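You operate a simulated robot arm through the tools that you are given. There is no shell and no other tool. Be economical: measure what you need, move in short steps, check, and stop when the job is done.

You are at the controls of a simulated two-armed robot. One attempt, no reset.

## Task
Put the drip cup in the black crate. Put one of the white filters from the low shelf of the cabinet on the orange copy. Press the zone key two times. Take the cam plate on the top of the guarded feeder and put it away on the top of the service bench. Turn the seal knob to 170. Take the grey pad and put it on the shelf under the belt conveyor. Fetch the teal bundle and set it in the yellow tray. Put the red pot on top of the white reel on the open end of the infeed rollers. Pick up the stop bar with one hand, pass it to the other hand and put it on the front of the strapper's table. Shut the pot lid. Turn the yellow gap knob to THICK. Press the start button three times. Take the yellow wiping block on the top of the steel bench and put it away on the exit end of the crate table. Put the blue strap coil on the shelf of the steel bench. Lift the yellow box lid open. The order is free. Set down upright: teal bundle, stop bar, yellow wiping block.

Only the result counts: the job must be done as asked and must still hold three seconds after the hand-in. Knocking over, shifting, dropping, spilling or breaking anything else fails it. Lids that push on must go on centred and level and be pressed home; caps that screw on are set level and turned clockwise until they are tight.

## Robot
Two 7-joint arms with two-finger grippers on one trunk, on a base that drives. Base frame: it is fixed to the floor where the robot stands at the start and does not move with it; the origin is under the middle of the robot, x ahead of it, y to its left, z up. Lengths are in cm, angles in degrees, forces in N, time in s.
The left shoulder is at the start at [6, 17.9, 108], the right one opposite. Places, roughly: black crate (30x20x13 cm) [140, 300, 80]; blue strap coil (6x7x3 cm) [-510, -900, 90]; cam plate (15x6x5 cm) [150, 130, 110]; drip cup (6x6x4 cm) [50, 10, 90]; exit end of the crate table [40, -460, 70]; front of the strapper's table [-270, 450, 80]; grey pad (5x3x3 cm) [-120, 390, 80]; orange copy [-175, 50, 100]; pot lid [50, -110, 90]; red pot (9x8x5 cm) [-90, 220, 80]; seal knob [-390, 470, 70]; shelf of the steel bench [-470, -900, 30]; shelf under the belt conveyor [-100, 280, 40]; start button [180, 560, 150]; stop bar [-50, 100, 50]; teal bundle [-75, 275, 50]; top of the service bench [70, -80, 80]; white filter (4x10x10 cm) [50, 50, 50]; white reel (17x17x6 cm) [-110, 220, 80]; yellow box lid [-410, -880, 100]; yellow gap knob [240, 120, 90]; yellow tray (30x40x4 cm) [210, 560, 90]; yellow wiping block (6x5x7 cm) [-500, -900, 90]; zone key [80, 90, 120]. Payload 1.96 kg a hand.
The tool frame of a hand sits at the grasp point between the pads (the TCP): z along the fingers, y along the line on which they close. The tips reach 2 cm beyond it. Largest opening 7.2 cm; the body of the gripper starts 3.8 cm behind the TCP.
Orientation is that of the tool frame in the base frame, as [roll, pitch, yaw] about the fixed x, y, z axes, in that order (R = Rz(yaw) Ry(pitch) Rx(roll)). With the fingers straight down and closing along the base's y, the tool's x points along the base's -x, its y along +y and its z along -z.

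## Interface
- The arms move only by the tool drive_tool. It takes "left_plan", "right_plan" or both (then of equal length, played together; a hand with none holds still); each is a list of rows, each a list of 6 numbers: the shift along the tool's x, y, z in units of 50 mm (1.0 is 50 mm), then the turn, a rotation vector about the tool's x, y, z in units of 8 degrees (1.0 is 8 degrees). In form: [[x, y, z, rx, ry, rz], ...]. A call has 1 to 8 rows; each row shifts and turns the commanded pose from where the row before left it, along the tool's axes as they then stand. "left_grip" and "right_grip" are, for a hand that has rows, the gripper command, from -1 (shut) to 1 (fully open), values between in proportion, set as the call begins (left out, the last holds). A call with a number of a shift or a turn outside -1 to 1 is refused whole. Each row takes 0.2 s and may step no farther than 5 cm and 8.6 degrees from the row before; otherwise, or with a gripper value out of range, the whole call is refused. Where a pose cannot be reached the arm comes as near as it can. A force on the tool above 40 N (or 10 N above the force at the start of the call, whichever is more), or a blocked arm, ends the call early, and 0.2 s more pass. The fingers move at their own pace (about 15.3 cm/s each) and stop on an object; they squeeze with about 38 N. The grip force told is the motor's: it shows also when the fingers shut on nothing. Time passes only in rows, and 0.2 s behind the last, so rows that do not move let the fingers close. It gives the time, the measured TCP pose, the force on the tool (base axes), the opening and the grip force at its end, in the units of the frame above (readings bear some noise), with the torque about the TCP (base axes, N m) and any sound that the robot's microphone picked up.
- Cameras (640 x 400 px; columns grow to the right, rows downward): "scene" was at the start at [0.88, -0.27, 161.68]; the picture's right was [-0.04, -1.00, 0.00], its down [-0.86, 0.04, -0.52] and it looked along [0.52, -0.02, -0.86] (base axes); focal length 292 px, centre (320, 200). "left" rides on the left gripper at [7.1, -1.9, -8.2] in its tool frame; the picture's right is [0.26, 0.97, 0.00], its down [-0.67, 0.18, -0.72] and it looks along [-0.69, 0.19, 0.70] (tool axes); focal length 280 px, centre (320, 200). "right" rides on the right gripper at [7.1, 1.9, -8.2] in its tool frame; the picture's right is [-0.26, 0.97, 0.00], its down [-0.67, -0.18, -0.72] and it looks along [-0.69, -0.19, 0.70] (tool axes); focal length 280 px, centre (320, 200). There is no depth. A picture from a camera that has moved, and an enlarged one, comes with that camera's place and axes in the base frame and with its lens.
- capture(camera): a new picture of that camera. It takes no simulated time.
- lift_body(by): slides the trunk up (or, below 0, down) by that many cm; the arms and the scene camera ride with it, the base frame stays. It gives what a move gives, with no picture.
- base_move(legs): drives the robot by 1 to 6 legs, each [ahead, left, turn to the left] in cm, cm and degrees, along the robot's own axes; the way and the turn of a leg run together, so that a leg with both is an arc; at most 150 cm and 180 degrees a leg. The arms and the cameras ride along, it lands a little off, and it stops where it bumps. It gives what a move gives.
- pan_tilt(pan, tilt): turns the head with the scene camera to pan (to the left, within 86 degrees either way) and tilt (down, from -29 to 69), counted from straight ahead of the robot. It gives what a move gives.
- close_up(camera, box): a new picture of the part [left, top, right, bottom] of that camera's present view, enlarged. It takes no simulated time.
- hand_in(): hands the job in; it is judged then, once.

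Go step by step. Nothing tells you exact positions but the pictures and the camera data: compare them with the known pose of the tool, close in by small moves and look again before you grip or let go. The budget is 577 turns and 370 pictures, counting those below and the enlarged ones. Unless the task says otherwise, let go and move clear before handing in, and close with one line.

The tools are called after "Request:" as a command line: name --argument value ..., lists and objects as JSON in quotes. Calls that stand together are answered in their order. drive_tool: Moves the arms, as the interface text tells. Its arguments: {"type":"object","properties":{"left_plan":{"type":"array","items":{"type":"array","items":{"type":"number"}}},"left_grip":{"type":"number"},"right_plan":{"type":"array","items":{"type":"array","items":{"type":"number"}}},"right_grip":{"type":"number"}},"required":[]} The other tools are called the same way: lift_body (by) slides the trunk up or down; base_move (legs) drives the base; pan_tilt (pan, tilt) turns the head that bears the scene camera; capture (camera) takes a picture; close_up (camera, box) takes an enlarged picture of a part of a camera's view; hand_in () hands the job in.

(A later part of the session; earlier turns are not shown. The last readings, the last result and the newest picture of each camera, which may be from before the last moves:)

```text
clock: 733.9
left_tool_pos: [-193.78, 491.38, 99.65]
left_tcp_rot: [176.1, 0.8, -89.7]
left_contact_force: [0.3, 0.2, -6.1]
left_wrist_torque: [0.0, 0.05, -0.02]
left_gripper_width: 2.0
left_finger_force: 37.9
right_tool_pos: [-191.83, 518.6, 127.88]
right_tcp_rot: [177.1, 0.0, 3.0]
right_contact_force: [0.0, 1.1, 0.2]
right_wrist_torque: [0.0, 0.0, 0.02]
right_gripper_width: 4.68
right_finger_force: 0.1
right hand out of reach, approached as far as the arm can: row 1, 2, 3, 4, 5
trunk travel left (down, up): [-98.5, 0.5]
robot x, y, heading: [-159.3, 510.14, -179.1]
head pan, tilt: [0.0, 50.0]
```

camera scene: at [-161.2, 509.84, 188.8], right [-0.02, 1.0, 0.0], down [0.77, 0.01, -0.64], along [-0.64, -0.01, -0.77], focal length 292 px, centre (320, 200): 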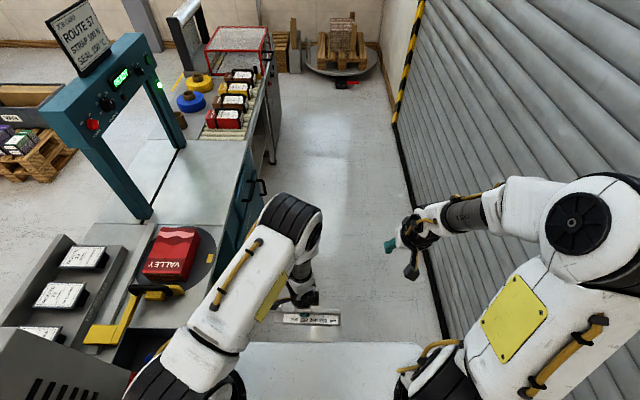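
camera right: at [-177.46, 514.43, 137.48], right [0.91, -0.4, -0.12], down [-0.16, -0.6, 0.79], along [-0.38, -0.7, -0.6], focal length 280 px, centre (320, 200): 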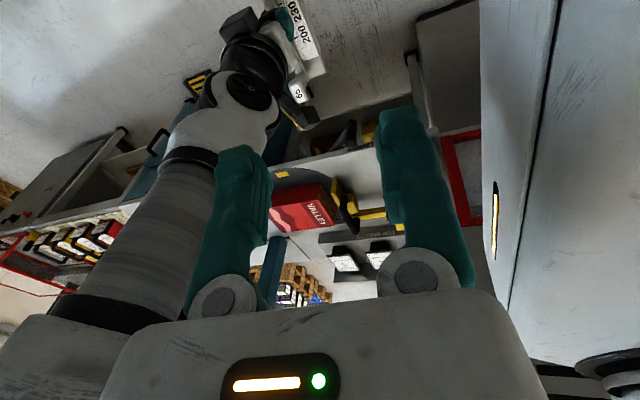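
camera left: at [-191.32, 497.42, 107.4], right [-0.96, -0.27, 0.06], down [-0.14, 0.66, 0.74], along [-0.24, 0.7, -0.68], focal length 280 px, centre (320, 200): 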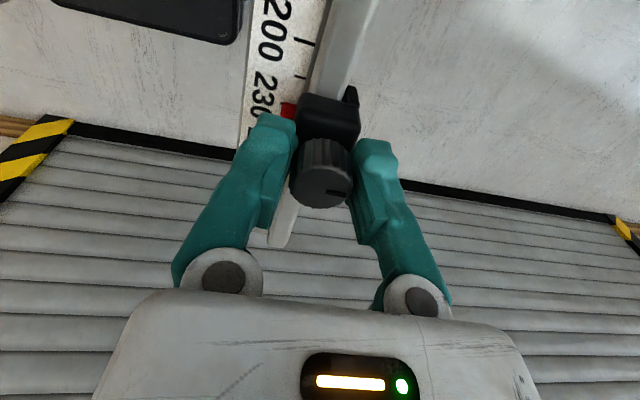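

I'll use another handoff: bar pointing forward in the left hand, and the right hand, horizontal, taking its near end from behind. Turning the left hand back and pitching the right.

Request:
drive_tool --left_plan '[[0, 0, 0, 0, 0, -1], [0, 0, 0, 0, 0, -1], [0, 0, 0, 0, 0, -1], [0, 0, 0, 0, 0, -1], [0, 0, 0, 0, 0, -1], [0, 0, 0, 0, 0, -1], [0, 0, 0, 0, 0, -1], [0, 0, 0, 0, 0, -1]]' --right_plan '[[0, -0.3, -0.2, 0, -1, 0], [0, -0.3, -0.2, 0, -1, 0], [0, -0.3, 0, 0, -1, 0], [0, 0, 0, 0, -1, 0], [0, 0, 0, 0, -1, 0], [0, 0, 0, 0, -1, 0], [0, 0, 0, 0, -1, 0], [0, 0, 0, 0, -1, 0]]' --right_grip 1

Request:
drive_tool --left_plan '[[0, 0, 0, 0, 0, -1], [0, 0, 0, 0, 0, -1], [0, 0, 0, 0, 0, -1], [-0.4, -0.5, -0.7, 0, 0, -0.25], [-0.4, -0.5, -0.7, 0, 0, 0], [-0.4, -0.5, -0.7, 0, 0, 0], [-0.4, -0.5, -0.7, 0, 0, 0], [0, 0, 0, 0, 0, 0]]' --right_plan '[[0, 0, 0, 0, -1, 0], [0, 0, 0, 0, -1, 0], [0, 0, 0, 0, 0, 0], [0, 0, 0, 0, 0, 0], [0, 0, 0, 0, 0, 0], [0, 0, 0, 0, 0, 0], [0, 0, 0, 0, 0, 0], [0, 0, 0, 0, 0, 0]]'

Request:
capture --camera "scene"

Request:
capture --camera "right"

```text
clock: 735.7
left_tool_pos: [-193.6, 491.19, 99.35]
left_tcp_rot: [179.1, 4.0, -25.5]
left_contact_force: [0.7, -0.8, -5.7]
left_wrist_torque: [-0.04, 0.03, 0.02]
left_gripper_width: 2.01
left_finger_force: 37.6
right_tool_pos: [-204.79, 520.32, 130.68]
right_tcp_rot: [174.1, 61.5, -2.9]
right_contact_force: [-0.1, -0.4, 0.0]
right_wrist_torque: [0.03, -0.01, -0.04]
right_gripper_width: 7.19
right_finger_force: 0.0
right hand out of reach, approached as far as the arm can: row 2, 3, 4, 5, 6, 7, 8
trunk travel left (down, up): [-98.5, 0.5]
robot x, y, heading: [-159.41, 509.88, -179.0]
head pan, tilt: [0.0, 50.0]
```

```text
clock: 736.2
left_tool_pos: [-193.66, 491.62, 99.38]
left_tcp_rot: [179.7, 3.9, -15.9]
left_contact_force: [-0.6, 0.1, -6.4]
left_wrist_torque: [-0.06, 0.0, -0.03]
left_gripper_width: 2.0
left_finger_force: 38.0
right_tool_pos: [-205.0, 519.86, 131.3]
right_tcp_rot: [144.0, 56.2, -35.1]
right_contact_force: [0.2, 0.0, 0.0]
right_wrist_torque: [-0.01, -0.03, -0.03]
right_gripper_width: 7.21
right_finger_force: 0.0
right hand out of reach, approached as far as the arm can: row 1, 2
trunk travel left (down, up): [-98.5, 0.5]
robot x, y, heading: [-159.79, 510.05, -178.9]
head pan, tilt: [0.0, 50.0]
stopped in row 2 (right hand): the arm was blocked; the commanded pose is now the measured one
```

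```text
89 pictures are left
camera scene: at [-161.2, 509.74, 188.81], right [-0.02, 1.0, 0.0], down [0.77, 0.01, -0.64], along [-0.64, -0.01, -0.77], focal length 292 px, centre (320, 200)
```

scene: 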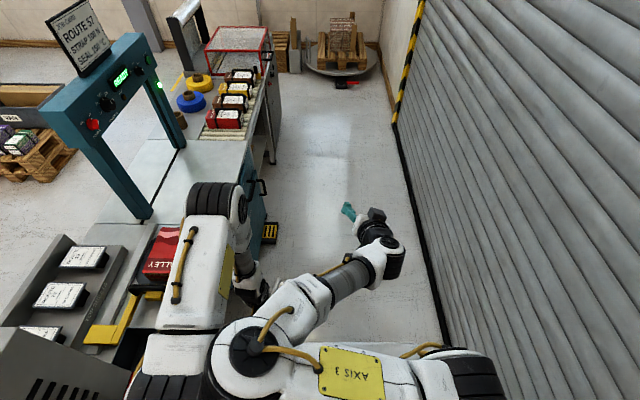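

```text
88 pictures are left
camera right: at [-194.61, 516.57, 129.61], right [-0.18, -0.83, 0.53], down [0.34, 0.46, 0.82], along [-0.92, 0.33, 0.2], focal length 280 px, centre (320, 200)
```

right: 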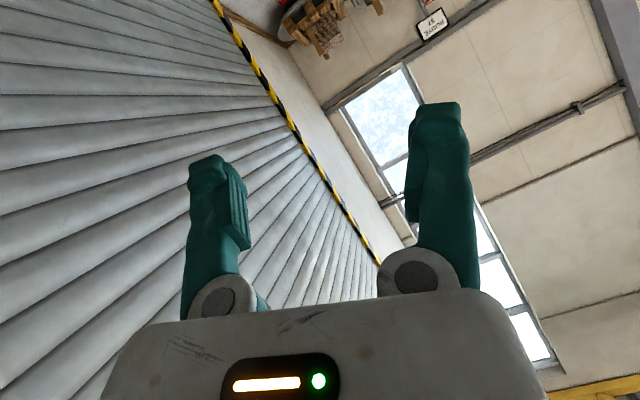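

The right arm's elbow has swung across the body. I'll reverse the pitch and pull the right hand outward to bring the elbow back out.

Request:
drive_tool --right_plan '[[0, 0, 0, 0, 1, 0], [0, 0, 0, 0, 1, 0], [0, 0, 0, 0, 1, 0], [0, -0.3, 0, 0, 1, 0], [0, -0.5, 0, 0, 1, 0], [0, -0.6, 0, 0, 1, 0], [0, -0.6, 0, 0, 1, 0], [0, -0.6, 0, 0, 0.5, 0]]'

Request:
capture --camera "scene"

```text
clock: 738.0
left_tool_pos: [-193.67, 491.8, 99.36]
left_tcp_rot: [179.6, 3.9, -15.9]
left_contact_force: [-0.5, 0.0, -5.1]
left_wrist_torque: [-0.04, 0.01, 0.03]
left_gripper_width: 1.99
left_finger_force: 37.9
right_tool_pos: [-204.08, 532.4, 126.82]
right_tcp_rot: [160.9, 1.4, -4.5]
right_contact_force: [0.6, 0.1, -0.1]
right_wrist_torque: [-0.02, 0.02, 0.0]
right_gripper_width: 7.19
right_finger_force: 0.2
trunk travel left (down, up): [-98.5, 0.5]
robot x, y, heading: [-159.75, 510.05, -179.1]
head pan, tilt: [0.0, 50.0]
```

```text
87 pictures are left
camera scene: at [-161.26, 510.09, 188.81], right [-0.02, 1.0, 0.0], down [0.77, 0.01, -0.64], along [-0.64, -0.01, -0.77], focal length 292 px, centre (320, 200)
```

scene: 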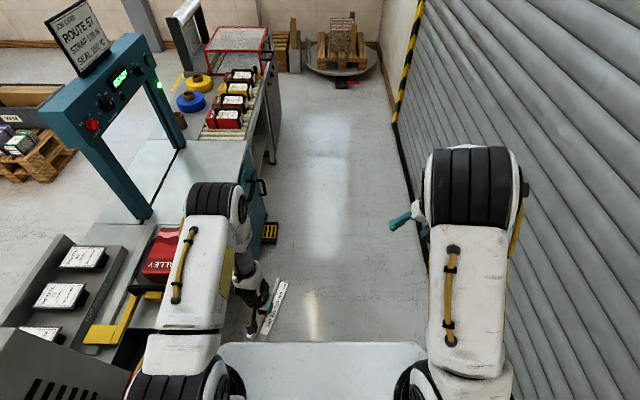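

The right arm is back in normal posture. Retrying the crosswise handoff: left turns the bar crosswise, right turns the opposite way, well out to the side and lower.

Request:
drive_tool --left_plan '[[0, 0, 0, 0, 0, 1], [0, 0, 0, 0, 0, 1], [0, 0, 0, 0, 0, 1], [0, 0, 0, 0, 0, 1], [0, 0, 0, 0, 0, 1], [0, 0, 0, 0, 0, 1], [0, 0, 0, 0, 0, 1], [0, 0, 0, 0, 0, 1]]' --right_plan '[[0, 0, 0.4, 0.8, 0, 0], [0, 0, 0.5, 0.8, 0, 0], [0, 0, 0.5, 0.8, 0, 0], [0, 0, 0.5, 0, 0, 0], [0, 0, 0.5, 0, 0, -1], [0, 0, 0.3, 0, 0, -1], [0, 0, 0.3, 0, 0, -1], [0, 0, 0, 0, 0, -1]]' --right_grip 0.3

Request:
drive_tool --left_plan '[[0, 0, 0, 0, 0, 1], [0, 0, 0, 0, 0, 0.3], [0, 0, 0, 0, 0, 0], [0, 0, 0, 0, 0, 0], [0, 0, 0, 0, 0, 0], [0, 0, 0, 0, 0, 0], [0, 0, 0, 0, 0, 0], [0, 0, 0, 0, 0, 0]]' --right_plan '[[0, 0, 0, 0, 0, -1], [0, 0, 0, 0, 0, -1], [0, 0, 0, 0, 0, -1], [0, 0, 0, 0, 0, -1], [0, 0, 0, 0, 0, -1], [0, 0, 0, 0, 0, -1], [0, 0, 0, 0, 0, -1], [0, 0, 0, 0, 0, -0.8]]'

Request:
capture --camera "scene"

Request:
capture --camera "right"

```text
clock: 739.8
left_tool_pos: [-193.65, 491.7, 99.46]
left_tcp_rot: [176.2, 1.4, -80.1]
left_contact_force: [0.8, 0.0, -5.7]
left_wrist_torque: [0.02, 0.04, 0.02]
left_gripper_width: 2.0
left_finger_force: 37.9
right_tool_pos: [-204.66, 530.7, 112.08]
right_tcp_rot: [-179.1, 1.2, 27.6]
right_contact_force: [0.5, -0.8, -0.7]
right_wrist_torque: [-0.02, 0.02, -0.01]
right_gripper_width: 4.69
right_finger_force: 0.1
trunk travel left (down, up): [-98.5, 0.5]
robot x, y, heading: [-159.65, 509.95, -179.0]
head pan, tilt: [0.0, 50.0]
```

```text
clock: 741.6
left_tool_pos: [-193.77, 491.79, 99.34]
left_tcp_rot: [176.1, 0.7, -90.3]
left_contact_force: [-0.3, -0.4, -6.5]
left_wrist_torque: [-0.06, 0.06, -0.02]
left_gripper_width: 2.0
left_finger_force: 38.3
right_tool_pos: [-204.64, 530.71, 112.09]
right_tcp_rot: [-178.4, -0.3, 90.0]
right_contact_force: [0.0, 0.5, -0.7]
right_wrist_torque: [0.03, 0.04, 0.01]
right_gripper_width: 4.67
right_finger_force: 0.1
trunk travel left (down, up): [-98.5, 0.5]
robot x, y, heading: [-159.65, 510.03, -179.2]
head pan, tilt: [0.0, 50.0]
```

```text
86 pictures are left
camera scene: at [-161.19, 509.85, 188.8], right [-0.02, 1.0, 0.0], down [0.77, 0.01, -0.64], along [-0.64, -0.01, -0.77], focal length 292 px, centre (320, 200)
```

scene: 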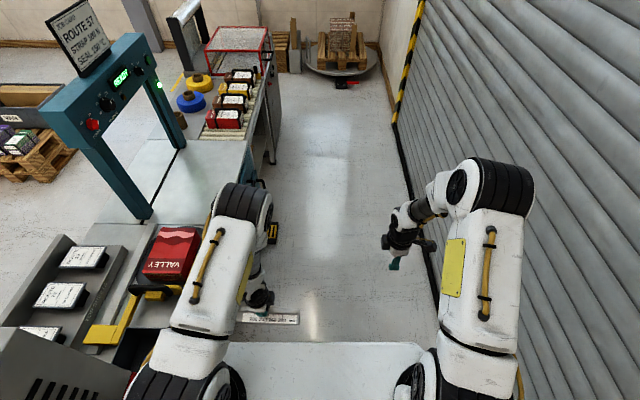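

```text
85 pictures are left
camera right: at [-202.45, 537.84, 120.26], right [0.96, -0.26, -0.03], down [-0.16, -0.68, 0.72], along [-0.2, -0.69, -0.7], focal length 280 px, centre (320, 200)
```

right: 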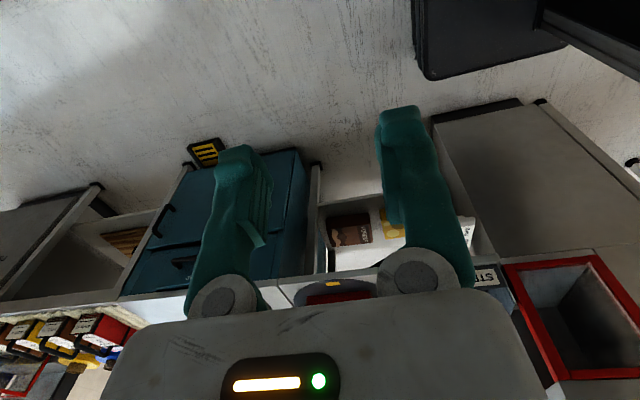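

Good: both hands oriented. Bringing them together above the bar.

Request:
drive_tool --left_plan '[[-0.6, 0, 0, 0, 0, 0], [-0.6, 0, 0, 0, 0, 0], [-0.6, 0, 0, 0, 0, 0], [-0.6, 0, 0, 0, 0, 0], [0, 0, 0, 0, 0, 0]]' --right_plan '[[-0.6, 0.66, 0.1, 0, -0.5, 0], [-0.6, 0.66, 0.1, 0, -0.5, 0], [-0.6, 0.66, 0.1, 0, -0.5, 0], [-0.5, 0.66, 0.1, 0, -0.5, 0], [0, 0, 0, 0, 0, 0]]'

Request:
capture --camera "right"

Request:
close_up --camera "scene" --box '[200, 200, 440, 380]'

```text
clock: 742.8
left_tool_pos: [-193.73, 503.65, 99.31]
left_tcp_rot: [176.0, 0.7, -90.2]
left_contact_force: [0.7, -0.6, -6.7]
left_wrist_torque: [-0.02, 0.07, -0.04]
left_gripper_width: 2.01
left_finger_force: 38.1
right_tool_pos: [-191.67, 519.22, 110.99]
right_tcp_rot: [-178.5, 15.8, 90.2]
right_contact_force: [-0.2, 0.0, -0.1]
right_wrist_torque: [0.01, 0.01, 0.01]
right_gripper_width: 4.7
right_finger_force: 0.1
trunk travel left (down, up): [-98.5, 0.5]
robot x, y, heading: [-159.24, 509.99, -179.1]
head pan, tilt: [0.0, 50.0]
```

```text
84 pictures are left
camera right: at [-189.51, 528.27, 116.83], right [0.97, -0.25, 0.05], down [-0.16, -0.45, 0.88], along [-0.2, -0.85, -0.48], focal length 280 px, centre (320, 200)
```

right: 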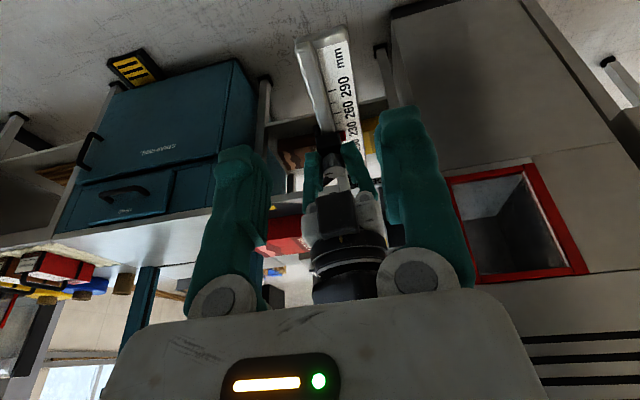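

```text
2.22 times, centred on (320, 290) of scene
camera zoom: at [-161.23, 509.82, 188.8], right [-0.02, 1.0, 0.0], down [0.77, 0.01, -0.64], along [-0.64, -0.01, -0.77], focal length 649 px, centre (320, 0)
```

zoom: 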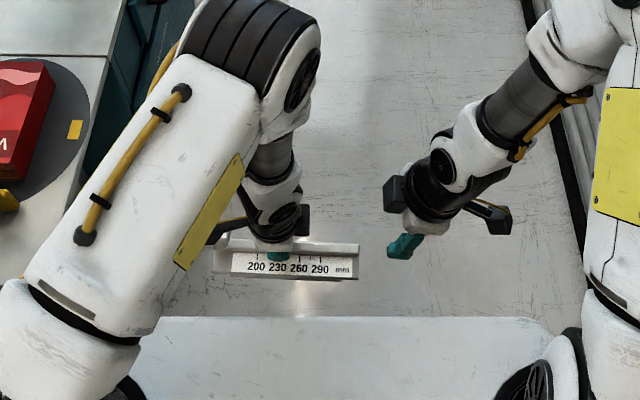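

The bar's free end is at y≈515.8. Lowering the right hand onto it, about 8 cm from the left hand.

Request:
drive_tool --right_plan '[[-0.14, 0, 0.7, 0, 0, 0], [-0.14, 0, 0.7, 0, 0, 0], [-0.15, 0, 0.7, 0, 0, 0], [-0.15, 0, 0.7, 0, 0, 0], [0, 0, 0, 0, 0, 0]]'

Request:
capture --camera "right"

Request:
close_up --camera "scene" --box '[250, 250, 410, 350]'

```text
clock: 744.0
left_tool_pos: [-193.64, 503.58, 99.34]
left_tcp_rot: [176.0, 0.7, -90.3]
left_contact_force: [0.1, 0.6, -5.6]
left_wrist_torque: [0.01, 0.05, 0.03]
left_gripper_width: 1.99
left_finger_force: 38.0
right_tool_pos: [-191.82, 512.7, 98.14]
right_tcp_rot: [-178.5, 15.7, 90.3]
right_contact_force: [0.6, -0.2, 0.2]
right_wrist_torque: [0.02, 0.0, -0.01]
right_gripper_width: 4.67
right_finger_force: 0.0
trunk travel left (down, up): [-98.5, 0.5]
robot x, y, heading: [-159.57, 509.73, -179.3]
head pan, tilt: [0.0, 50.0]
```

```text
82 pictures are left
camera right: at [-189.71, 521.7, 104.0], right [0.97, -0.25, 0.05], down [-0.16, -0.45, 0.88], along [-0.2, -0.85, -0.48], focal length 280 px, centre (320, 200)
```

right: 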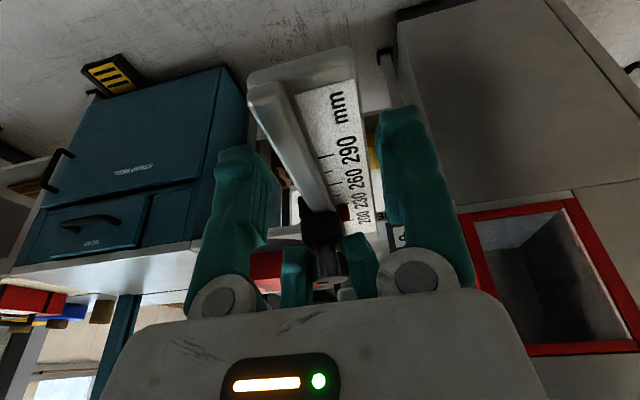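

```text
4.00 times, centred on (330, 300) of scene
camera zoom: at [-161.19, 509.87, 188.8], right [-0.02, 1.0, 0.0], down [0.77, 0.01, -0.64], along [-0.64, -0.01, -0.77], focal length 1168 px, centre (280, -200)
```

zoom: 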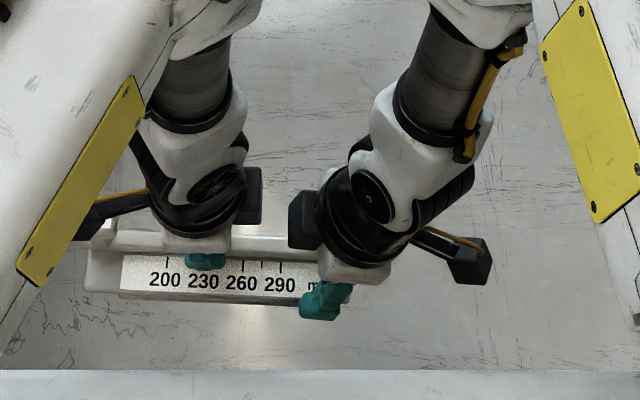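

Opening the right hand fully, lowering over the bar, then closing.

Request:
drive_tool --right_plan '[[0, 0, 0, 0, 0, 0], [-0.05, 0.02, 0.25, 0, 0, 0], [-0.05, 0, 0.25, 0, 0, 0], [0, 0, 0, 0, 0, 0]]' --right_grip 1

Request:
capture --camera "right"

```text
clock: 745.0
left_tool_pos: [-193.65, 503.56, 99.37]
left_tcp_rot: [176.1, 0.7, -90.3]
left_contact_force: [-0.3, -0.9, -4.8]
left_wrist_torque: [0.04, 0.05, -0.01]
left_gripper_width: 2.01
left_finger_force: 38.1
right_tool_pos: [-191.84, 511.47, 95.92]
right_tcp_rot: [-178.5, 15.6, 90.3]
right_contact_force: [-0.3, 0.9, 0.2]
right_wrist_torque: [-0.02, 0.0, 0.04]
right_gripper_width: 7.21
right_finger_force: 0.0
trunk travel left (down, up): [-98.5, 0.5]
robot x, y, heading: [-159.46, 509.6, -178.9]
head pan, tilt: [0.0, 50.0]
```

```text
80 pictures are left
camera right: at [-189.63, 520.47, 101.8], right [0.97, -0.25, 0.05], down [-0.16, -0.45, 0.88], along [-0.2, -0.85, -0.48], focal length 280 px, centre (320, 200)
```

right: 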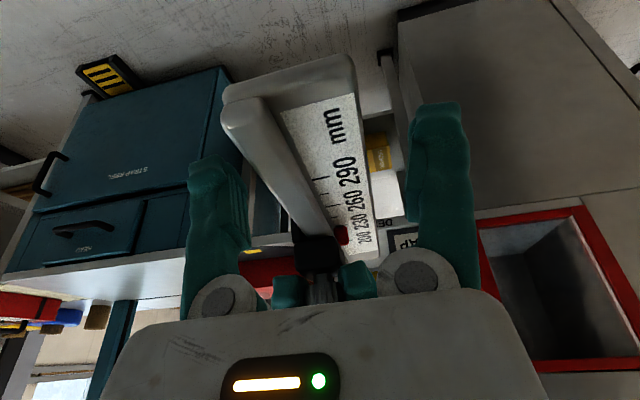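

Request:
drive_tool --right_plan '[[-0.03, 0, 0.15, 0, 0, 0], [0, 0, 0, 0, 0, 0]]'

Request:
drive_tool --right_plan '[[0, 0, 0, 0, 0, 0], [0, 0, 0, 0, 0, 0], [0, 0, 0, 0, 0, 0]]' --right_grip -1

Request:
capture --camera "right"

```text
clock: 745.6
left_tool_pos: [-193.74, 503.57, 99.27]
left_tcp_rot: [176.0, 0.6, -90.3]
left_contact_force: [0.5, -0.2, -5.3]
left_wrist_torque: [0.01, 0.03, -0.02]
left_gripper_width: 1.99
left_finger_force: 38.3
right_tool_pos: [-191.84, 511.08, 95.29]
right_tcp_rot: [-178.6, 15.8, 90.4]
right_contact_force: [0.4, -0.1, -0.3]
right_wrist_torque: [0.03, -0.01, 0.02]
right_gripper_width: 7.21
right_finger_force: 0.1
trunk travel left (down, up): [-98.5, 0.5]
robot x, y, heading: [-159.58, 509.77, -179.2]
head pan, tilt: [0.0, 50.0]
```

```text
clock: 746.4
left_tool_pos: [-193.59, 503.69, 99.46]
left_tcp_rot: [176.0, 0.7, -90.5]
left_contact_force: [15.9, 0.3, 2.2]
left_wrist_torque: [0.26, -0.48, -0.85]
left_gripper_width: 1.99
left_finger_force: 37.8
right_tool_pos: [-191.98, 511.06, 95.24]
right_tcp_rot: [-178.4, 15.8, 90.3]
right_contact_force: [-15.4, -0.9, -2.2]
right_wrist_torque: [0.36, -0.2, -0.38]
right_gripper_width: 4.53
right_finger_force: 38.4
trunk travel left (down, up): [-98.5, 0.5]
robot x, y, heading: [-159.64, 509.87, -179.2]
head pan, tilt: [0.0, 50.0]
```

```text
79 pictures are left
camera right: at [-189.75, 520.11, 101.16], right [0.97, -0.25, 0.04], down [-0.16, -0.45, 0.88], along [-0.2, -0.85, -0.48], focal length 280 px, centre (320, 200)
```

right: 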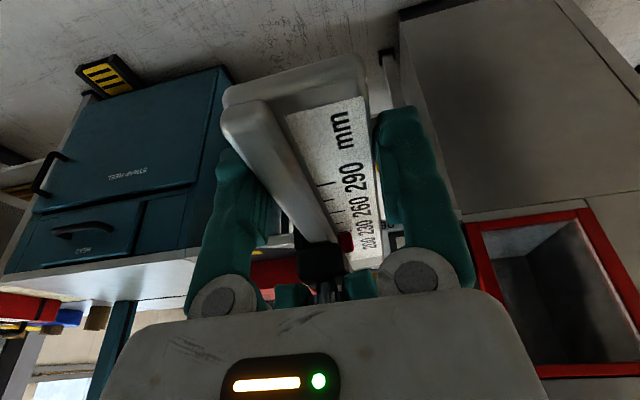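

Right hand holds the bar. Releasing the left and lifting it away.

Request:
drive_tool --left_plan '[[0, 0, 0, 0, 0, 0], [0, 0, 0, 0, 0, 0], [0, 0, -0.3, 0, 0, 0], [0, 0, -0.6, 0, 0, 0], [0.3, 0, -0.6, 0, 0, 0], [0.6, 0, -0.3, 0, 0, 0]]' --left_grip 0.1

Request:
capture --camera "right"

Request:
capture --camera "scene"

```text
clock: 747.8
left_tool_pos: [-193.08, 498.87, 108.51]
left_tcp_rot: [176.1, 0.7, -90.4]
left_contact_force: [-0.3, -0.7, -0.5]
left_wrist_torque: [0.05, -0.03, -0.01]
left_gripper_width: 3.93
left_finger_force: 0.1
right_tool_pos: [-191.8, 510.97, 95.3]
right_tcp_rot: [-178.5, 15.7, 90.3]
right_contact_force: [-0.1, -0.6, -0.7]
right_wrist_torque: [0.42, -0.03, 0.0]
right_gripper_width: 4.53
right_finger_force: 37.9
trunk travel left (down, up): [-98.5, 0.5]
robot x, y, heading: [-159.75, 509.55, -179.3]
head pan, tilt: [0.0, 50.0]
```

```text
78 pictures are left
camera right: at [-189.66, 519.98, 101.16], right [0.97, -0.25, 0.05], down [-0.16, -0.46, 0.88], along [-0.2, -0.85, -0.48], focal length 280 px, centre (320, 200)
```

right: 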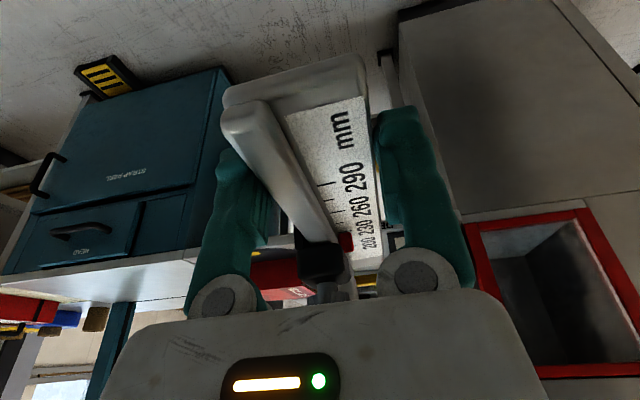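

```text
77 pictures are left
camera scene: at [-161.2, 509.6, 188.8], right [-0.02, 1.0, 0.0], down [0.77, 0.01, -0.64], along [-0.64, -0.01, -0.77], focal length 292 px, centre (320, 200)
```

scene: 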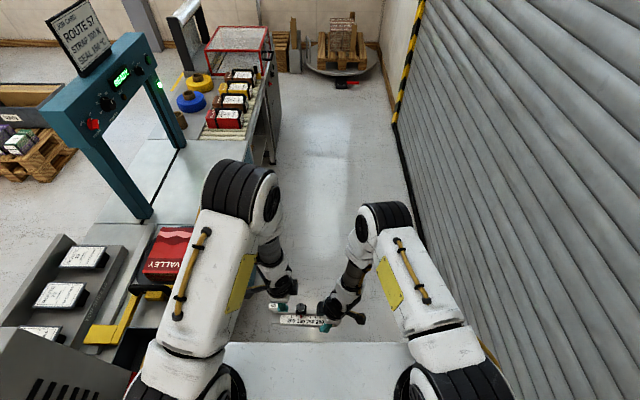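

The bar is passed to the right hand and level. The clear front of the strapper's table is about [-262, 450]. Driving west and turning to face it.

Request:
base_move --legs '[[107, -3, -1], [0, 0, 90]]'

Request:
pan_tilt --pan 0 --tilt 45

Request:
capture --camera "scene"

```text
clock: 757.1
left_tool_pos: [-255.9, 478.67, 108.49]
left_tcp_rot: [176.0, 0.7, -2.1]
left_contact_force: [0.1, -0.1, -0.6]
left_wrist_torque: [0.0, -0.01, -0.04]
left_gripper_width: 3.96
left_finger_force: 0.0
right_tool_pos: [-267.97, 480.26, 95.29]
right_tcp_rot: [-178.5, 15.8, 178.5]
right_contact_force: [-0.2, -0.7, -0.7]
right_wrist_torque: [0.09, 0.4, 0.0]
right_gripper_width: 4.53
right_finger_force: 38.3
trunk travel left (down, up): [-98.5, 0.5]
robot x, y, heading: [-265.53, 512.52, -90.6]
head pan, tilt: [0.0, 50.0]
```

```text
clock: 757.8
left_tool_pos: [-256.03, 478.55, 108.53]
left_tcp_rot: [176.1, 0.7, -2.0]
left_contact_force: [0.2, 0.5, -0.2]
left_wrist_torque: [-0.01, -0.02, 0.02]
left_gripper_width: 3.97
left_finger_force: 0.1
right_tool_pos: [-267.89, 480.14, 95.35]
right_tcp_rot: [-178.5, 15.6, 178.6]
right_contact_force: [-0.1, -0.4, -0.6]
right_wrist_torque: [0.07, 0.42, -0.01]
right_gripper_width: 4.55
right_finger_force: 38.4
trunk travel left (down, up): [-98.5, 0.5]
robot x, y, heading: [-265.76, 512.71, -90.6]
head pan, tilt: [0.0, 45.0]
```

```text
76 pictures are left
camera scene: at [-265.66, 510.32, 189.49], right [-1.0, 0.01, 0.0], down [0.01, 0.71, -0.71], along [-0.01, -0.71, -0.71], focal length 292 px, centre (320, 200)
```

scene: 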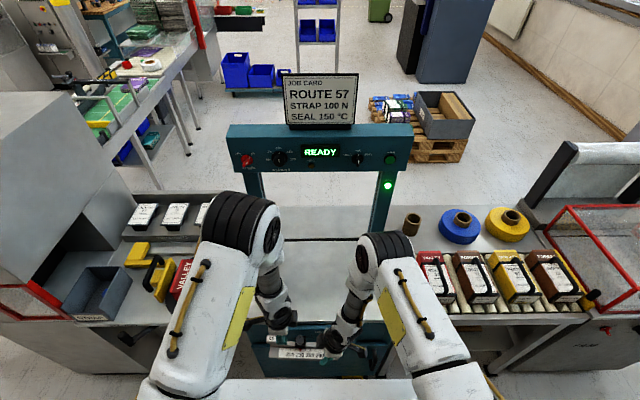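

Facing the strapper's table front. Moving in and extending the bar over the table.

Request:
base_move --legs '[[17, 0, 0.6]]'

Request:
drive_tool --right_plan '[[0, -0.8, 0, 0, 0, 0], [0, -0.8, 0, 0, 0, 0], [0, -0.7, 0, 0, 0, 0], [0, 0, 0, 0, 0, 0]]'

Request:
capture --camera "scene"

Request:
capture --camera "right"

```text
clock: 759.2
left_tool_pos: [-256.15, 463.29, 108.33]
left_tcp_rot: [176.2, 0.6, -2.2]
left_contact_force: [0.4, -0.5, -0.8]
left_wrist_torque: [0.01, -0.02, -0.02]
left_gripper_width: 3.97
left_finger_force: 0.0
right_tool_pos: [-268.09, 464.99, 95.19]
right_tcp_rot: [-178.8, 15.7, 178.4]
right_contact_force: [-0.9, -0.5, -0.4]
right_wrist_torque: [0.1, 0.44, -0.02]
right_gripper_width: 4.53
right_finger_force: 38.1
trunk travel left (down, up): [-98.5, 0.5]
robot x, y, heading: [-265.63, 497.32, -90.9]
head pan, tilt: [0.0, 45.0]
stopped in leg 1: the robot was blocked; the commanded pose is now the measured one
```

```text
clock: 760.2
left_tool_pos: [-255.97, 463.86, 108.47]
left_tcp_rot: [175.9, 0.6, -2.3]
left_contact_force: [0.3, 0.3, -0.1]
left_wrist_torque: [-0.02, 0.0, 0.0]
left_gripper_width: 3.94
left_finger_force: 0.1
right_tool_pos: [-268.24, 453.89, 95.57]
right_tcp_rot: [-178.5, 15.7, 178.6]
right_contact_force: [-0.4, 0.2, 0.4]
right_wrist_torque: [0.04, 0.44, -0.02]
right_gripper_width: 4.53
right_finger_force: 38.2
trunk travel left (down, up): [-98.5, 0.5]
robot x, y, heading: [-265.71, 497.36, -91.0]
head pan, tilt: [0.0, 45.0]
```

```text
75 pictures are left
camera scene: at [-265.58, 495.66, 189.5], right [-1.0, 0.02, 0.0], down [0.01, 0.71, -0.71], along [-0.01, -0.71, -0.71], focal length 292 px, centre (320, 200)
```

scene: 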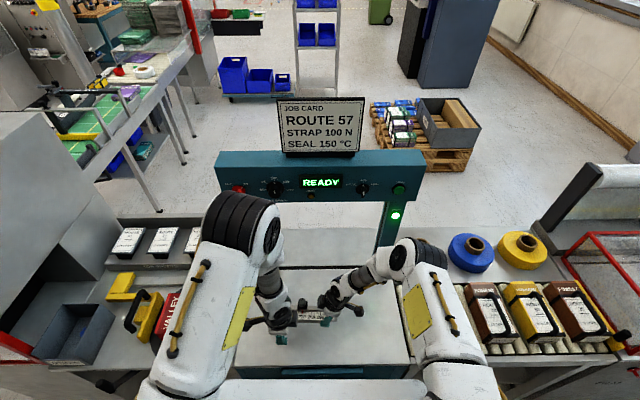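

```text
74 pictures are left
camera right: at [-277.15, 456.31, 101.41], right [0.28, 0.96, 0.05], down [0.45, -0.18, 0.88], along [0.85, -0.23, -0.48], focal length 280 px, centre (320, 200)
```

right: 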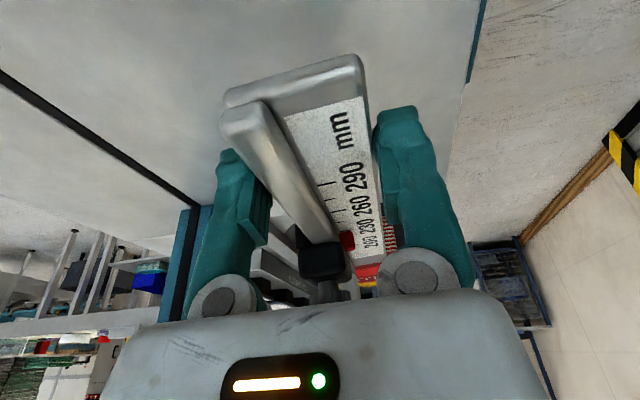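

The base touched something at the cabinet's foot; easing back 2 cm, then lowering the bar.

Request:
base_move --legs '[[-2, 0, 0]]'

Request:
drive_tool --right_plan '[[0.1, 0, 0.4, 0, 0, 0], [0.1, 0, 0.4, 0, 0, 0], [0.05, 0, 0.3, 0, 0, 0], [0.05, 0, 0.2, 0, 0, 0], [0.05, 0, 0.15, 0, 0, 0], [0.04, 0, 0.15, 0, 0, 0], [0, 0, 0, 0, 0, 0]]'

Request:
close_up --camera "scene" --box '[220, 250, 440, 390]'

```text
clock: 761.0
left_tool_pos: [-255.96, 465.21, 108.31]
left_tcp_rot: [176.3, 0.7, -2.1]
left_contact_force: [-0.4, -0.3, -1.2]
left_wrist_torque: [0.01, 0.04, -0.02]
left_gripper_width: 3.97
left_finger_force: 0.1
right_tool_pos: [-268.24, 455.21, 95.25]
right_tcp_rot: [-178.7, 15.7, 178.4]
right_contact_force: [0.1, -0.2, -5.3]
right_wrist_torque: [0.07, 0.44, -0.02]
right_gripper_width: 4.53
right_finger_force: 37.8
trunk travel left (down, up): [-98.5, 0.5]
robot x, y, heading: [-265.34, 499.55, -91.1]
head pan, tilt: [0.0, 45.0]
```

```text
clock: 762.6
left_tool_pos: [-255.85, 465.74, 108.57]
left_tcp_rot: [176.0, 0.7, -2.0]
left_contact_force: [0.1, -1.1, -0.4]
left_wrist_torque: [0.01, -0.01, -0.02]
left_gripper_width: 3.94
left_finger_force: 0.1
right_tool_pos: [-267.97, 455.57, 87.2]
right_tcp_rot: [-178.5, 15.7, 178.4]
right_contact_force: [0.4, -0.6, -5.8]
right_wrist_torque: [0.05, 0.42, -0.03]
right_gripper_width: 4.54
right_finger_force: 38.4
trunk travel left (down, up): [-98.5, 0.5]
robot x, y, heading: [-265.87, 499.78, -91.0]
head pan, tilt: [0.0, 45.0]
```

```text
2.86 times, centred on (330, 320) of scene
camera zoom: at [-265.59, 497.46, 189.5], right [-1.0, 0.02, 0.0], down [0.01, 0.71, -0.71], along [-0.01, -0.71, -0.71], focal length 834 px, centre (291, -143)
```

zoom: 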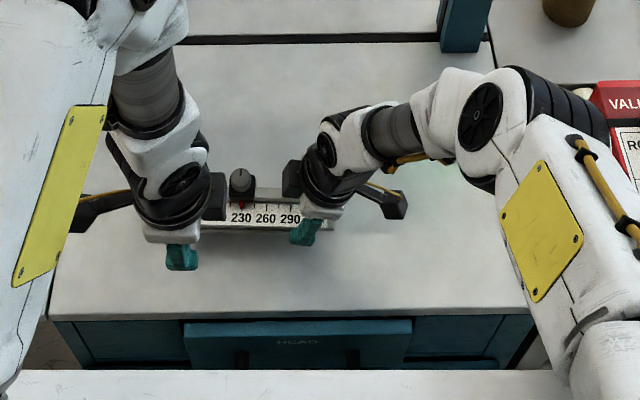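

Still hovering. Lowering further to contact.

Request:
drive_tool --right_plan '[[0.06, 0, 0.2, 0, 0, 0], [0.06, 0, 0.2, 0, 0, 0], [0.04, 0, 0.15, 0, 0, 0], [0.04, 0, 0.15, 0, 0, 0], [0.04, 0, 0.15, 0, 0, 0], [0.04, 0, 0.15, 0, 0, 0], [0.04, 0, 0.15, 0, 0, 0]]'

Request:
close_up --camera "scene" --box '[220, 250, 440, 390]'

```text
clock: 763.9
left_tool_pos: [-255.94, 465.61, 108.47]
left_tcp_rot: [176.2, 0.7, -2.0]
left_contact_force: [0.3, -0.3, 0.1]
left_wrist_torque: [0.04, -0.03, -0.01]
left_gripper_width: 3.97
left_finger_force: 0.1
right_tool_pos: [-268.36, 444.27, 91.05]
right_tcp_rot: [-167.3, 15.7, -179.2]
right_contact_force: [0.5, -0.8, -6.1]
right_wrist_torque: [0.08, 0.4, 0.03]
right_gripper_width: 4.53
right_finger_force: 38.5
trunk travel left (down, up): [-98.5, 0.5]
robot x, y, heading: [-265.38, 499.59, -90.7]
head pan, tilt: [0.0, 45.0]
stopped in row 6 (right hand): the arm was blocked; the commanded pose is now the measured one
```

```text
2.86 times, centred on (330, 320) of scene
camera zoom: at [-265.51, 497.32, 189.49], right [-1.0, 0.02, 0.0], down [0.01, 0.71, -0.71], along [-0.01, -0.71, -0.71], focal length 834 px, centre (291, -143)
```

zoom: 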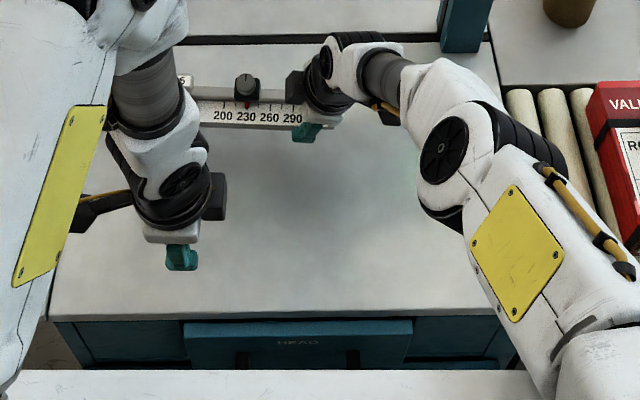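

The arm shifted and tilted. Correcting the tilt gently and coming back a little, then I'll lower with the trunk instead.

Request:
drive_tool --right_plan '[[0, 0.2, 0, -0.5, 0, 0], [0, 0.3, 0, -0.5, 0, 0], [0, 0.3, 0, -0.5, 0, 0], [0, 0, 0, 0, 0, 0]]'

Request:
capture --camera "scene"

```text
clock: 764.9
left_tool_pos: [-255.83, 465.64, 108.4]
left_tcp_rot: [176.0, 0.7, -2.1]
left_contact_force: [0.3, 0.7, -0.3]
left_wrist_torque: [0.0, 0.0, 0.0]
left_gripper_width: 3.95
left_finger_force: 0.0
right_tool_pos: [-268.29, 448.27, 90.49]
right_tcp_rot: [-179.2, 15.7, -179.1]
right_contact_force: [0.0, -1.6, -4.9]
right_wrist_torque: [0.08, 0.43, 0.02]
right_gripper_width: 4.51
right_finger_force: 37.9
trunk travel left (down, up): [-98.5, 0.5]
robot x, y, heading: [-265.37, 499.5, -90.9]
head pan, tilt: [0.0, 45.0]
```

```text
71 pictures are left
camera scene: at [-265.63, 497.35, 189.49], right [-1.0, 0.02, 0.0], down [0.01, 0.71, -0.71], along [-0.01, -0.71, -0.71], focal length 292 px, centre (320, 200)
```

scene: 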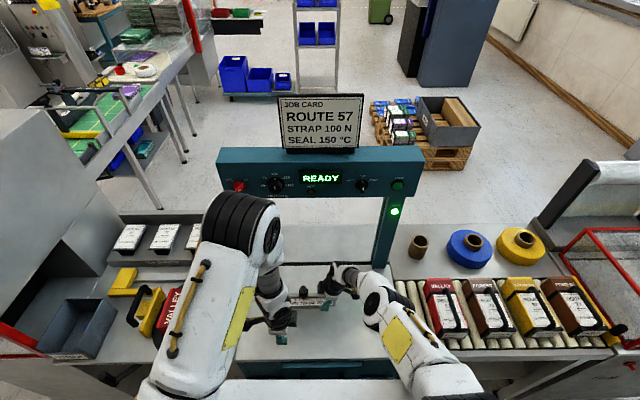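

Tilt corrected. Lowering by the trunk in steps.

Request:
lift_body --by -5

Request:
lift_body --by -2

Request:
close_up --camera "scene" --box '[220, 250, 440, 390]'

```text
clock: 765.9
left_tool_pos: [-255.92, 465.78, 103.41]
left_tcp_rot: [176.0, 0.7, -2.2]
left_contact_force: [0.4, -0.8, 0.0]
left_wrist_torque: [-0.02, -0.02, -0.01]
left_gripper_width: 3.96
left_finger_force: 0.0
right_tool_pos: [-268.41, 448.32, 85.43]
right_tcp_rot: [-179.2, 15.7, -179.3]
right_contact_force: [-0.2, -0.1, -6.2]
right_wrist_torque: [0.02, 0.41, -0.03]
right_gripper_width: 4.54
right_finger_force: 38.3
trunk travel left (down, up): [-93.5, 5.5]
robot x, y, heading: [-265.62, 499.36, -90.7]
head pan, tilt: [0.0, 45.0]
```

```text
clock: 766.5
left_tool_pos: [-255.96, 465.75, 101.61]
left_tcp_rot: [175.9, 0.6, -2.0]
left_contact_force: [-0.3, 0.0, 0.8]
left_wrist_torque: [0.03, 0.0, -0.02]
left_gripper_width: 3.95
left_finger_force: 0.1
right_tool_pos: [-268.36, 448.26, 83.67]
right_tcp_rot: [-179.1, 15.8, -179.3]
right_contact_force: [-2.8, -3.8, 28.5]
right_wrist_torque: [0.63, -0.05, 0.16]
right_gripper_width: 4.57
right_finger_force: 37.8
trunk travel left (down, up): [-91.5, 7.5]
robot x, y, heading: [-265.54, 499.57, -91.0]
head pan, tilt: [0.0, 45.0]
```

```text
2.86 times, centred on (330, 320) of scene
camera zoom: at [-265.67, 497.64, 182.54], right [-1.0, 0.02, 0.0], down [0.01, 0.71, -0.71], along [-0.01, -0.71, -0.71], focal length 834 px, centre (291, -143)
```

zoom: 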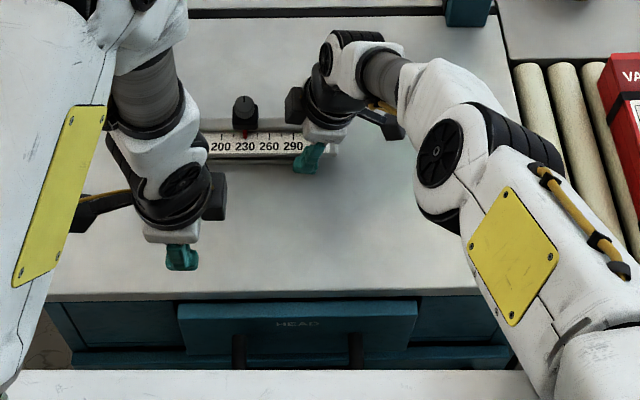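

Bar touches the table. Releasing and withdrawing the right hand upward.

Request:
lift_body --by 0.4

Request:
drive_tool --right_plan '[[0, 0, 0, 0, 0, 0], [0, 0, 0, 0, 0, 0], [0, 0, -0.3, 0, 0, 0], [0, 0, -0.5, 0, 0, 0], [0, 0, -0.5, 0, 0, 0]]' --right_grip 1

Request:
lift_body --by 7

Request:
close_up --camera "scene" --box '[220, 250, 440, 390]'

```text
clock: 767.0
left_tool_pos: [-255.95, 465.59, 101.89]
left_tcp_rot: [176.0, 0.7, -2.2]
left_contact_force: [0.0, -0.1, -0.8]
left_wrist_torque: [0.03, 0.02, 0.0]
left_gripper_width: 3.99
left_finger_force: 0.2
right_tool_pos: [-268.37, 448.33, 83.83]
right_tcp_rot: [-179.2, 15.8, -179.2]
right_contact_force: [-0.6, -0.3, -4.9]
right_wrist_torque: [0.05, 0.42, 0.01]
right_gripper_width: 4.55
right_finger_force: 38.2
trunk travel left (down, up): [-91.9, 7.1]
robot x, y, heading: [-265.46, 499.32, -91.0]
head pan, tilt: [0.0, 45.0]
```

```text
clock: 768.2
left_tool_pos: [-255.94, 465.76, 101.91]
left_tcp_rot: [176.0, 0.7, -2.2]
left_contact_force: [0.3, -0.2, 1.9]
left_wrist_torque: [0.01, -0.01, 0.02]
left_gripper_width: 3.99
left_finger_force: 0.1
right_tool_pos: [-270.13, 448.61, 90.21]
right_tcp_rot: [-179.2, 15.8, -179.3]
right_contact_force: [-0.4, 0.4, -1.0]
right_wrist_torque: [-0.04, -0.01, -0.02]
right_gripper_width: 7.21
right_finger_force: 0.0
trunk travel left (down, up): [-91.9, 7.1]
robot x, y, heading: [-265.66, 499.49, -91.0]
head pan, tilt: [0.0, 45.0]
```

```text
clock: 769.3
left_tool_pos: [-255.92, 465.67, 108.78]
left_tcp_rot: [176.1, 0.8, -2.1]
left_contact_force: [-0.3, 0.2, 0.6]
left_wrist_torque: [0.01, -0.02, 0.01]
left_gripper_width: 3.96
left_finger_force: 0.0
right_tool_pos: [-270.13, 448.48, 97.24]
right_tcp_rot: [-179.3, 15.8, -179.3]
right_contact_force: [0.6, 0.7, -0.3]
right_wrist_torque: [-0.05, -0.04, 0.0]
right_gripper_width: 7.19
right_finger_force: 0.1
trunk travel left (down, up): [-98.9, 0.1]
robot x, y, heading: [-265.64, 499.68, -90.9]
head pan, tilt: [0.0, 45.0]
```

```text
2.86 times, centred on (330, 320) of scene
camera zoom: at [-265.6, 497.47, 189.89], right [-1.0, 0.02, 0.0], down [0.01, 0.71, -0.71], along [-0.01, -0.71, -0.71], focal length 834 px, centre (291, -143)
```

zoom: 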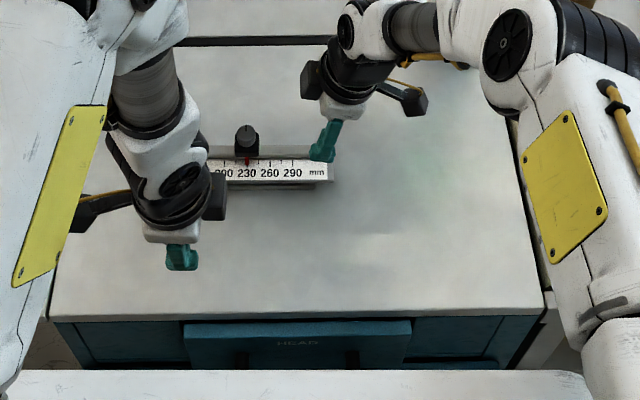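

The stop bar is on the strapper's table. Backing off, resetting wrists, and heading to the seal knob.

Request:
base_move --legs '[[-20, 0, 1]]'

Request:
drive_tool --left_plan '[[0, 0, 0, 0, 0, -1], [0, 0, 0, 0, 0, -1], [0, 0, 0, 0, 0, -1], [0, 0, 0, 0, 0, -1], [0, 0, 0, 0, 0, -1], [0, 0, 0, 0, 0, -1], [0, 0, 0, 0, 0, -1], [0, 0, 0, 0, 0, -1]]' --right_plan '[[0.4, 0, 0, 0, 1, 0], [0.4, 0, 0, 0, 1, 0], [0, 0, 0, 0, 0, 1], [0, 0, 0, 0, 0, 1], [0, 0, 0, 0, 0, 1], [0, 0, 0, 0, 0, 1], [0, 0, 0, 0, 0, 1], [0, 0, 0, 0, 0, 1]]'

Request:
drive_tool --left_plan '[[0, 0, 0, 0, 0, -1], [0, 0, 0, 0, 0, -1], [0, 0, 0, 0, 0, -1], [0, 0, 0, 0, 0, -0.25], [0, 0, 0, 0, 0, 0], [0, 0, 0, 0, 0, 0]]' --right_plan '[[0, 0, 0, 0, 0, 1], [0, 0, 0, 0, 0, 1], [0, 0, 0, 0, 0, 1], [0, 0, 0, 0, 0, 1], [0, 0, 0, 0, 0, 1], [0, 0, 0, 0, 0, 0.25]]'

Request:
base_move --legs '[[0, -105, 0]]'

Request:
pan_tilt --pan -10 --tilt 55

Request:
capture --camera "scene"

```text
clock: 770.9
left_tool_pos: [-255.26, 485.54, 108.74]
left_tcp_rot: [176.1, 0.7, -1.2]
left_contact_force: [-0.6, 0.1, -0.2]
left_wrist_torque: [0.03, 0.03, 0.02]
left_gripper_width: 3.98
left_finger_force: 0.1
right_tool_pos: [-269.05, 468.16, 97.08]
right_tcp_rot: [-179.4, 15.8, -178.2]
right_contact_force: [0.0, 0.7, 0.2]
right_wrist_torque: [0.03, -0.01, -0.02]
right_gripper_width: 7.2
right_finger_force: 0.2
trunk travel left (down, up): [-98.9, 0.1]
robot x, y, heading: [-265.79, 519.49, -89.7]
head pan, tilt: [0.0, 45.0]
```

```text
clock: 772.7
left_tool_pos: [-255.27, 485.85, 108.93]
left_tcp_rot: [178.9, 4.0, 63.0]
left_contact_force: [0.4, 0.0, 0.1]
left_wrist_torque: [0.01, 0.03, 0.03]
left_gripper_width: 3.93
left_finger_force: 0.1
right_tool_pos: [-272.93, 468.25, 96.42]
right_tcp_rot: [-179.4, 0.3, 133.4]
right_contact_force: [0.3, 0.6, 0.1]
right_wrist_torque: [0.0, 0.04, 0.0]
right_gripper_width: 7.22
right_finger_force: 0.1
trunk travel left (down, up): [-98.9, 0.1]
robot x, y, heading: [-265.25, 519.69, -89.6]
head pan, tilt: [0.0, 45.0]
```

```text
clock: 774.1
left_tool_pos: [-255.34, 485.97, 108.8]
left_tcp_rot: [-179.3, 4.1, 89.0]
left_contact_force: [-0.7, -0.1, 0.1]
left_wrist_torque: [-0.02, -0.01, 0.02]
left_gripper_width: 3.95
left_finger_force: 0.1
right_tool_pos: [-273.0, 468.18, 96.41]
right_tcp_rot: [-179.8, 0.7, 91.4]
right_contact_force: [0.1, -0.1, 0.3]
right_wrist_torque: [0.0, -0.02, -0.02]
right_gripper_width: 7.2
right_finger_force: 0.0
trunk travel left (down, up): [-98.9, 0.1]
robot x, y, heading: [-265.79, 519.97, -90.2]
head pan, tilt: [0.0, 45.0]
```

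```text
clock: 779.5
left_tool_pos: [-359.06, 485.66, 108.95]
left_tcp_rot: [-179.1, 4.0, 88.9]
left_contact_force: [-0.2, 0.6, 0.9]
left_wrist_torque: [0.02, 0.02, 0.02]
left_gripper_width: 3.95
left_finger_force: 0.1
right_tool_pos: [-376.83, 468.05, 96.47]
right_tcp_rot: [-179.9, 0.7, 91.4]
right_contact_force: [0.6, 0.3, -0.3]
right_wrist_torque: [-0.05, -0.03, 0.0]
right_gripper_width: 7.18
right_finger_force: 0.0
trunk travel left (down, up): [-98.9, 0.1]
robot x, y, heading: [-369.58, 519.42, -89.7]
head pan, tilt: [0.0, 45.0]
```

```text
clock: 780.2
left_tool_pos: [-359.22, 485.77, 108.88]
left_tcp_rot: [-179.3, 4.0, 88.9]
left_contact_force: [0.1, 0.3, -0.2]
left_wrist_torque: [-0.06, 0.01, 0.02]
left_gripper_width: 3.95
left_finger_force: 0.0
right_tool_pos: [-376.87, 468.06, 96.38]
right_tcp_rot: [-179.8, 0.7, 91.5]
right_contact_force: [-0.1, 0.1, 0.1]
right_wrist_torque: [0.01, 0.0, -0.02]
right_gripper_width: 7.21
right_finger_force: 0.0
trunk travel left (down, up): [-98.9, 0.1]
robot x, y, heading: [-369.52, 519.19, -89.6]
head pan, tilt: [-10.0, 55.0]
```

```text
68 pictures are left
camera scene: at [-370.62, 518.33, 188.56], right [-0.99, 0.17, 0.0], down [0.14, 0.81, -0.57], along [-0.1, -0.57, -0.82], focal length 292 px, centre (320, 200)
```

scene: 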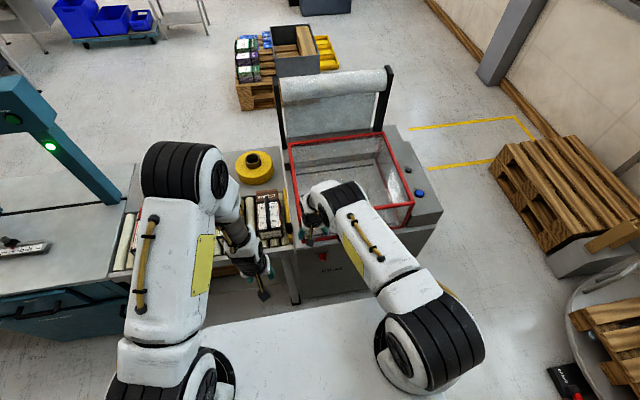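

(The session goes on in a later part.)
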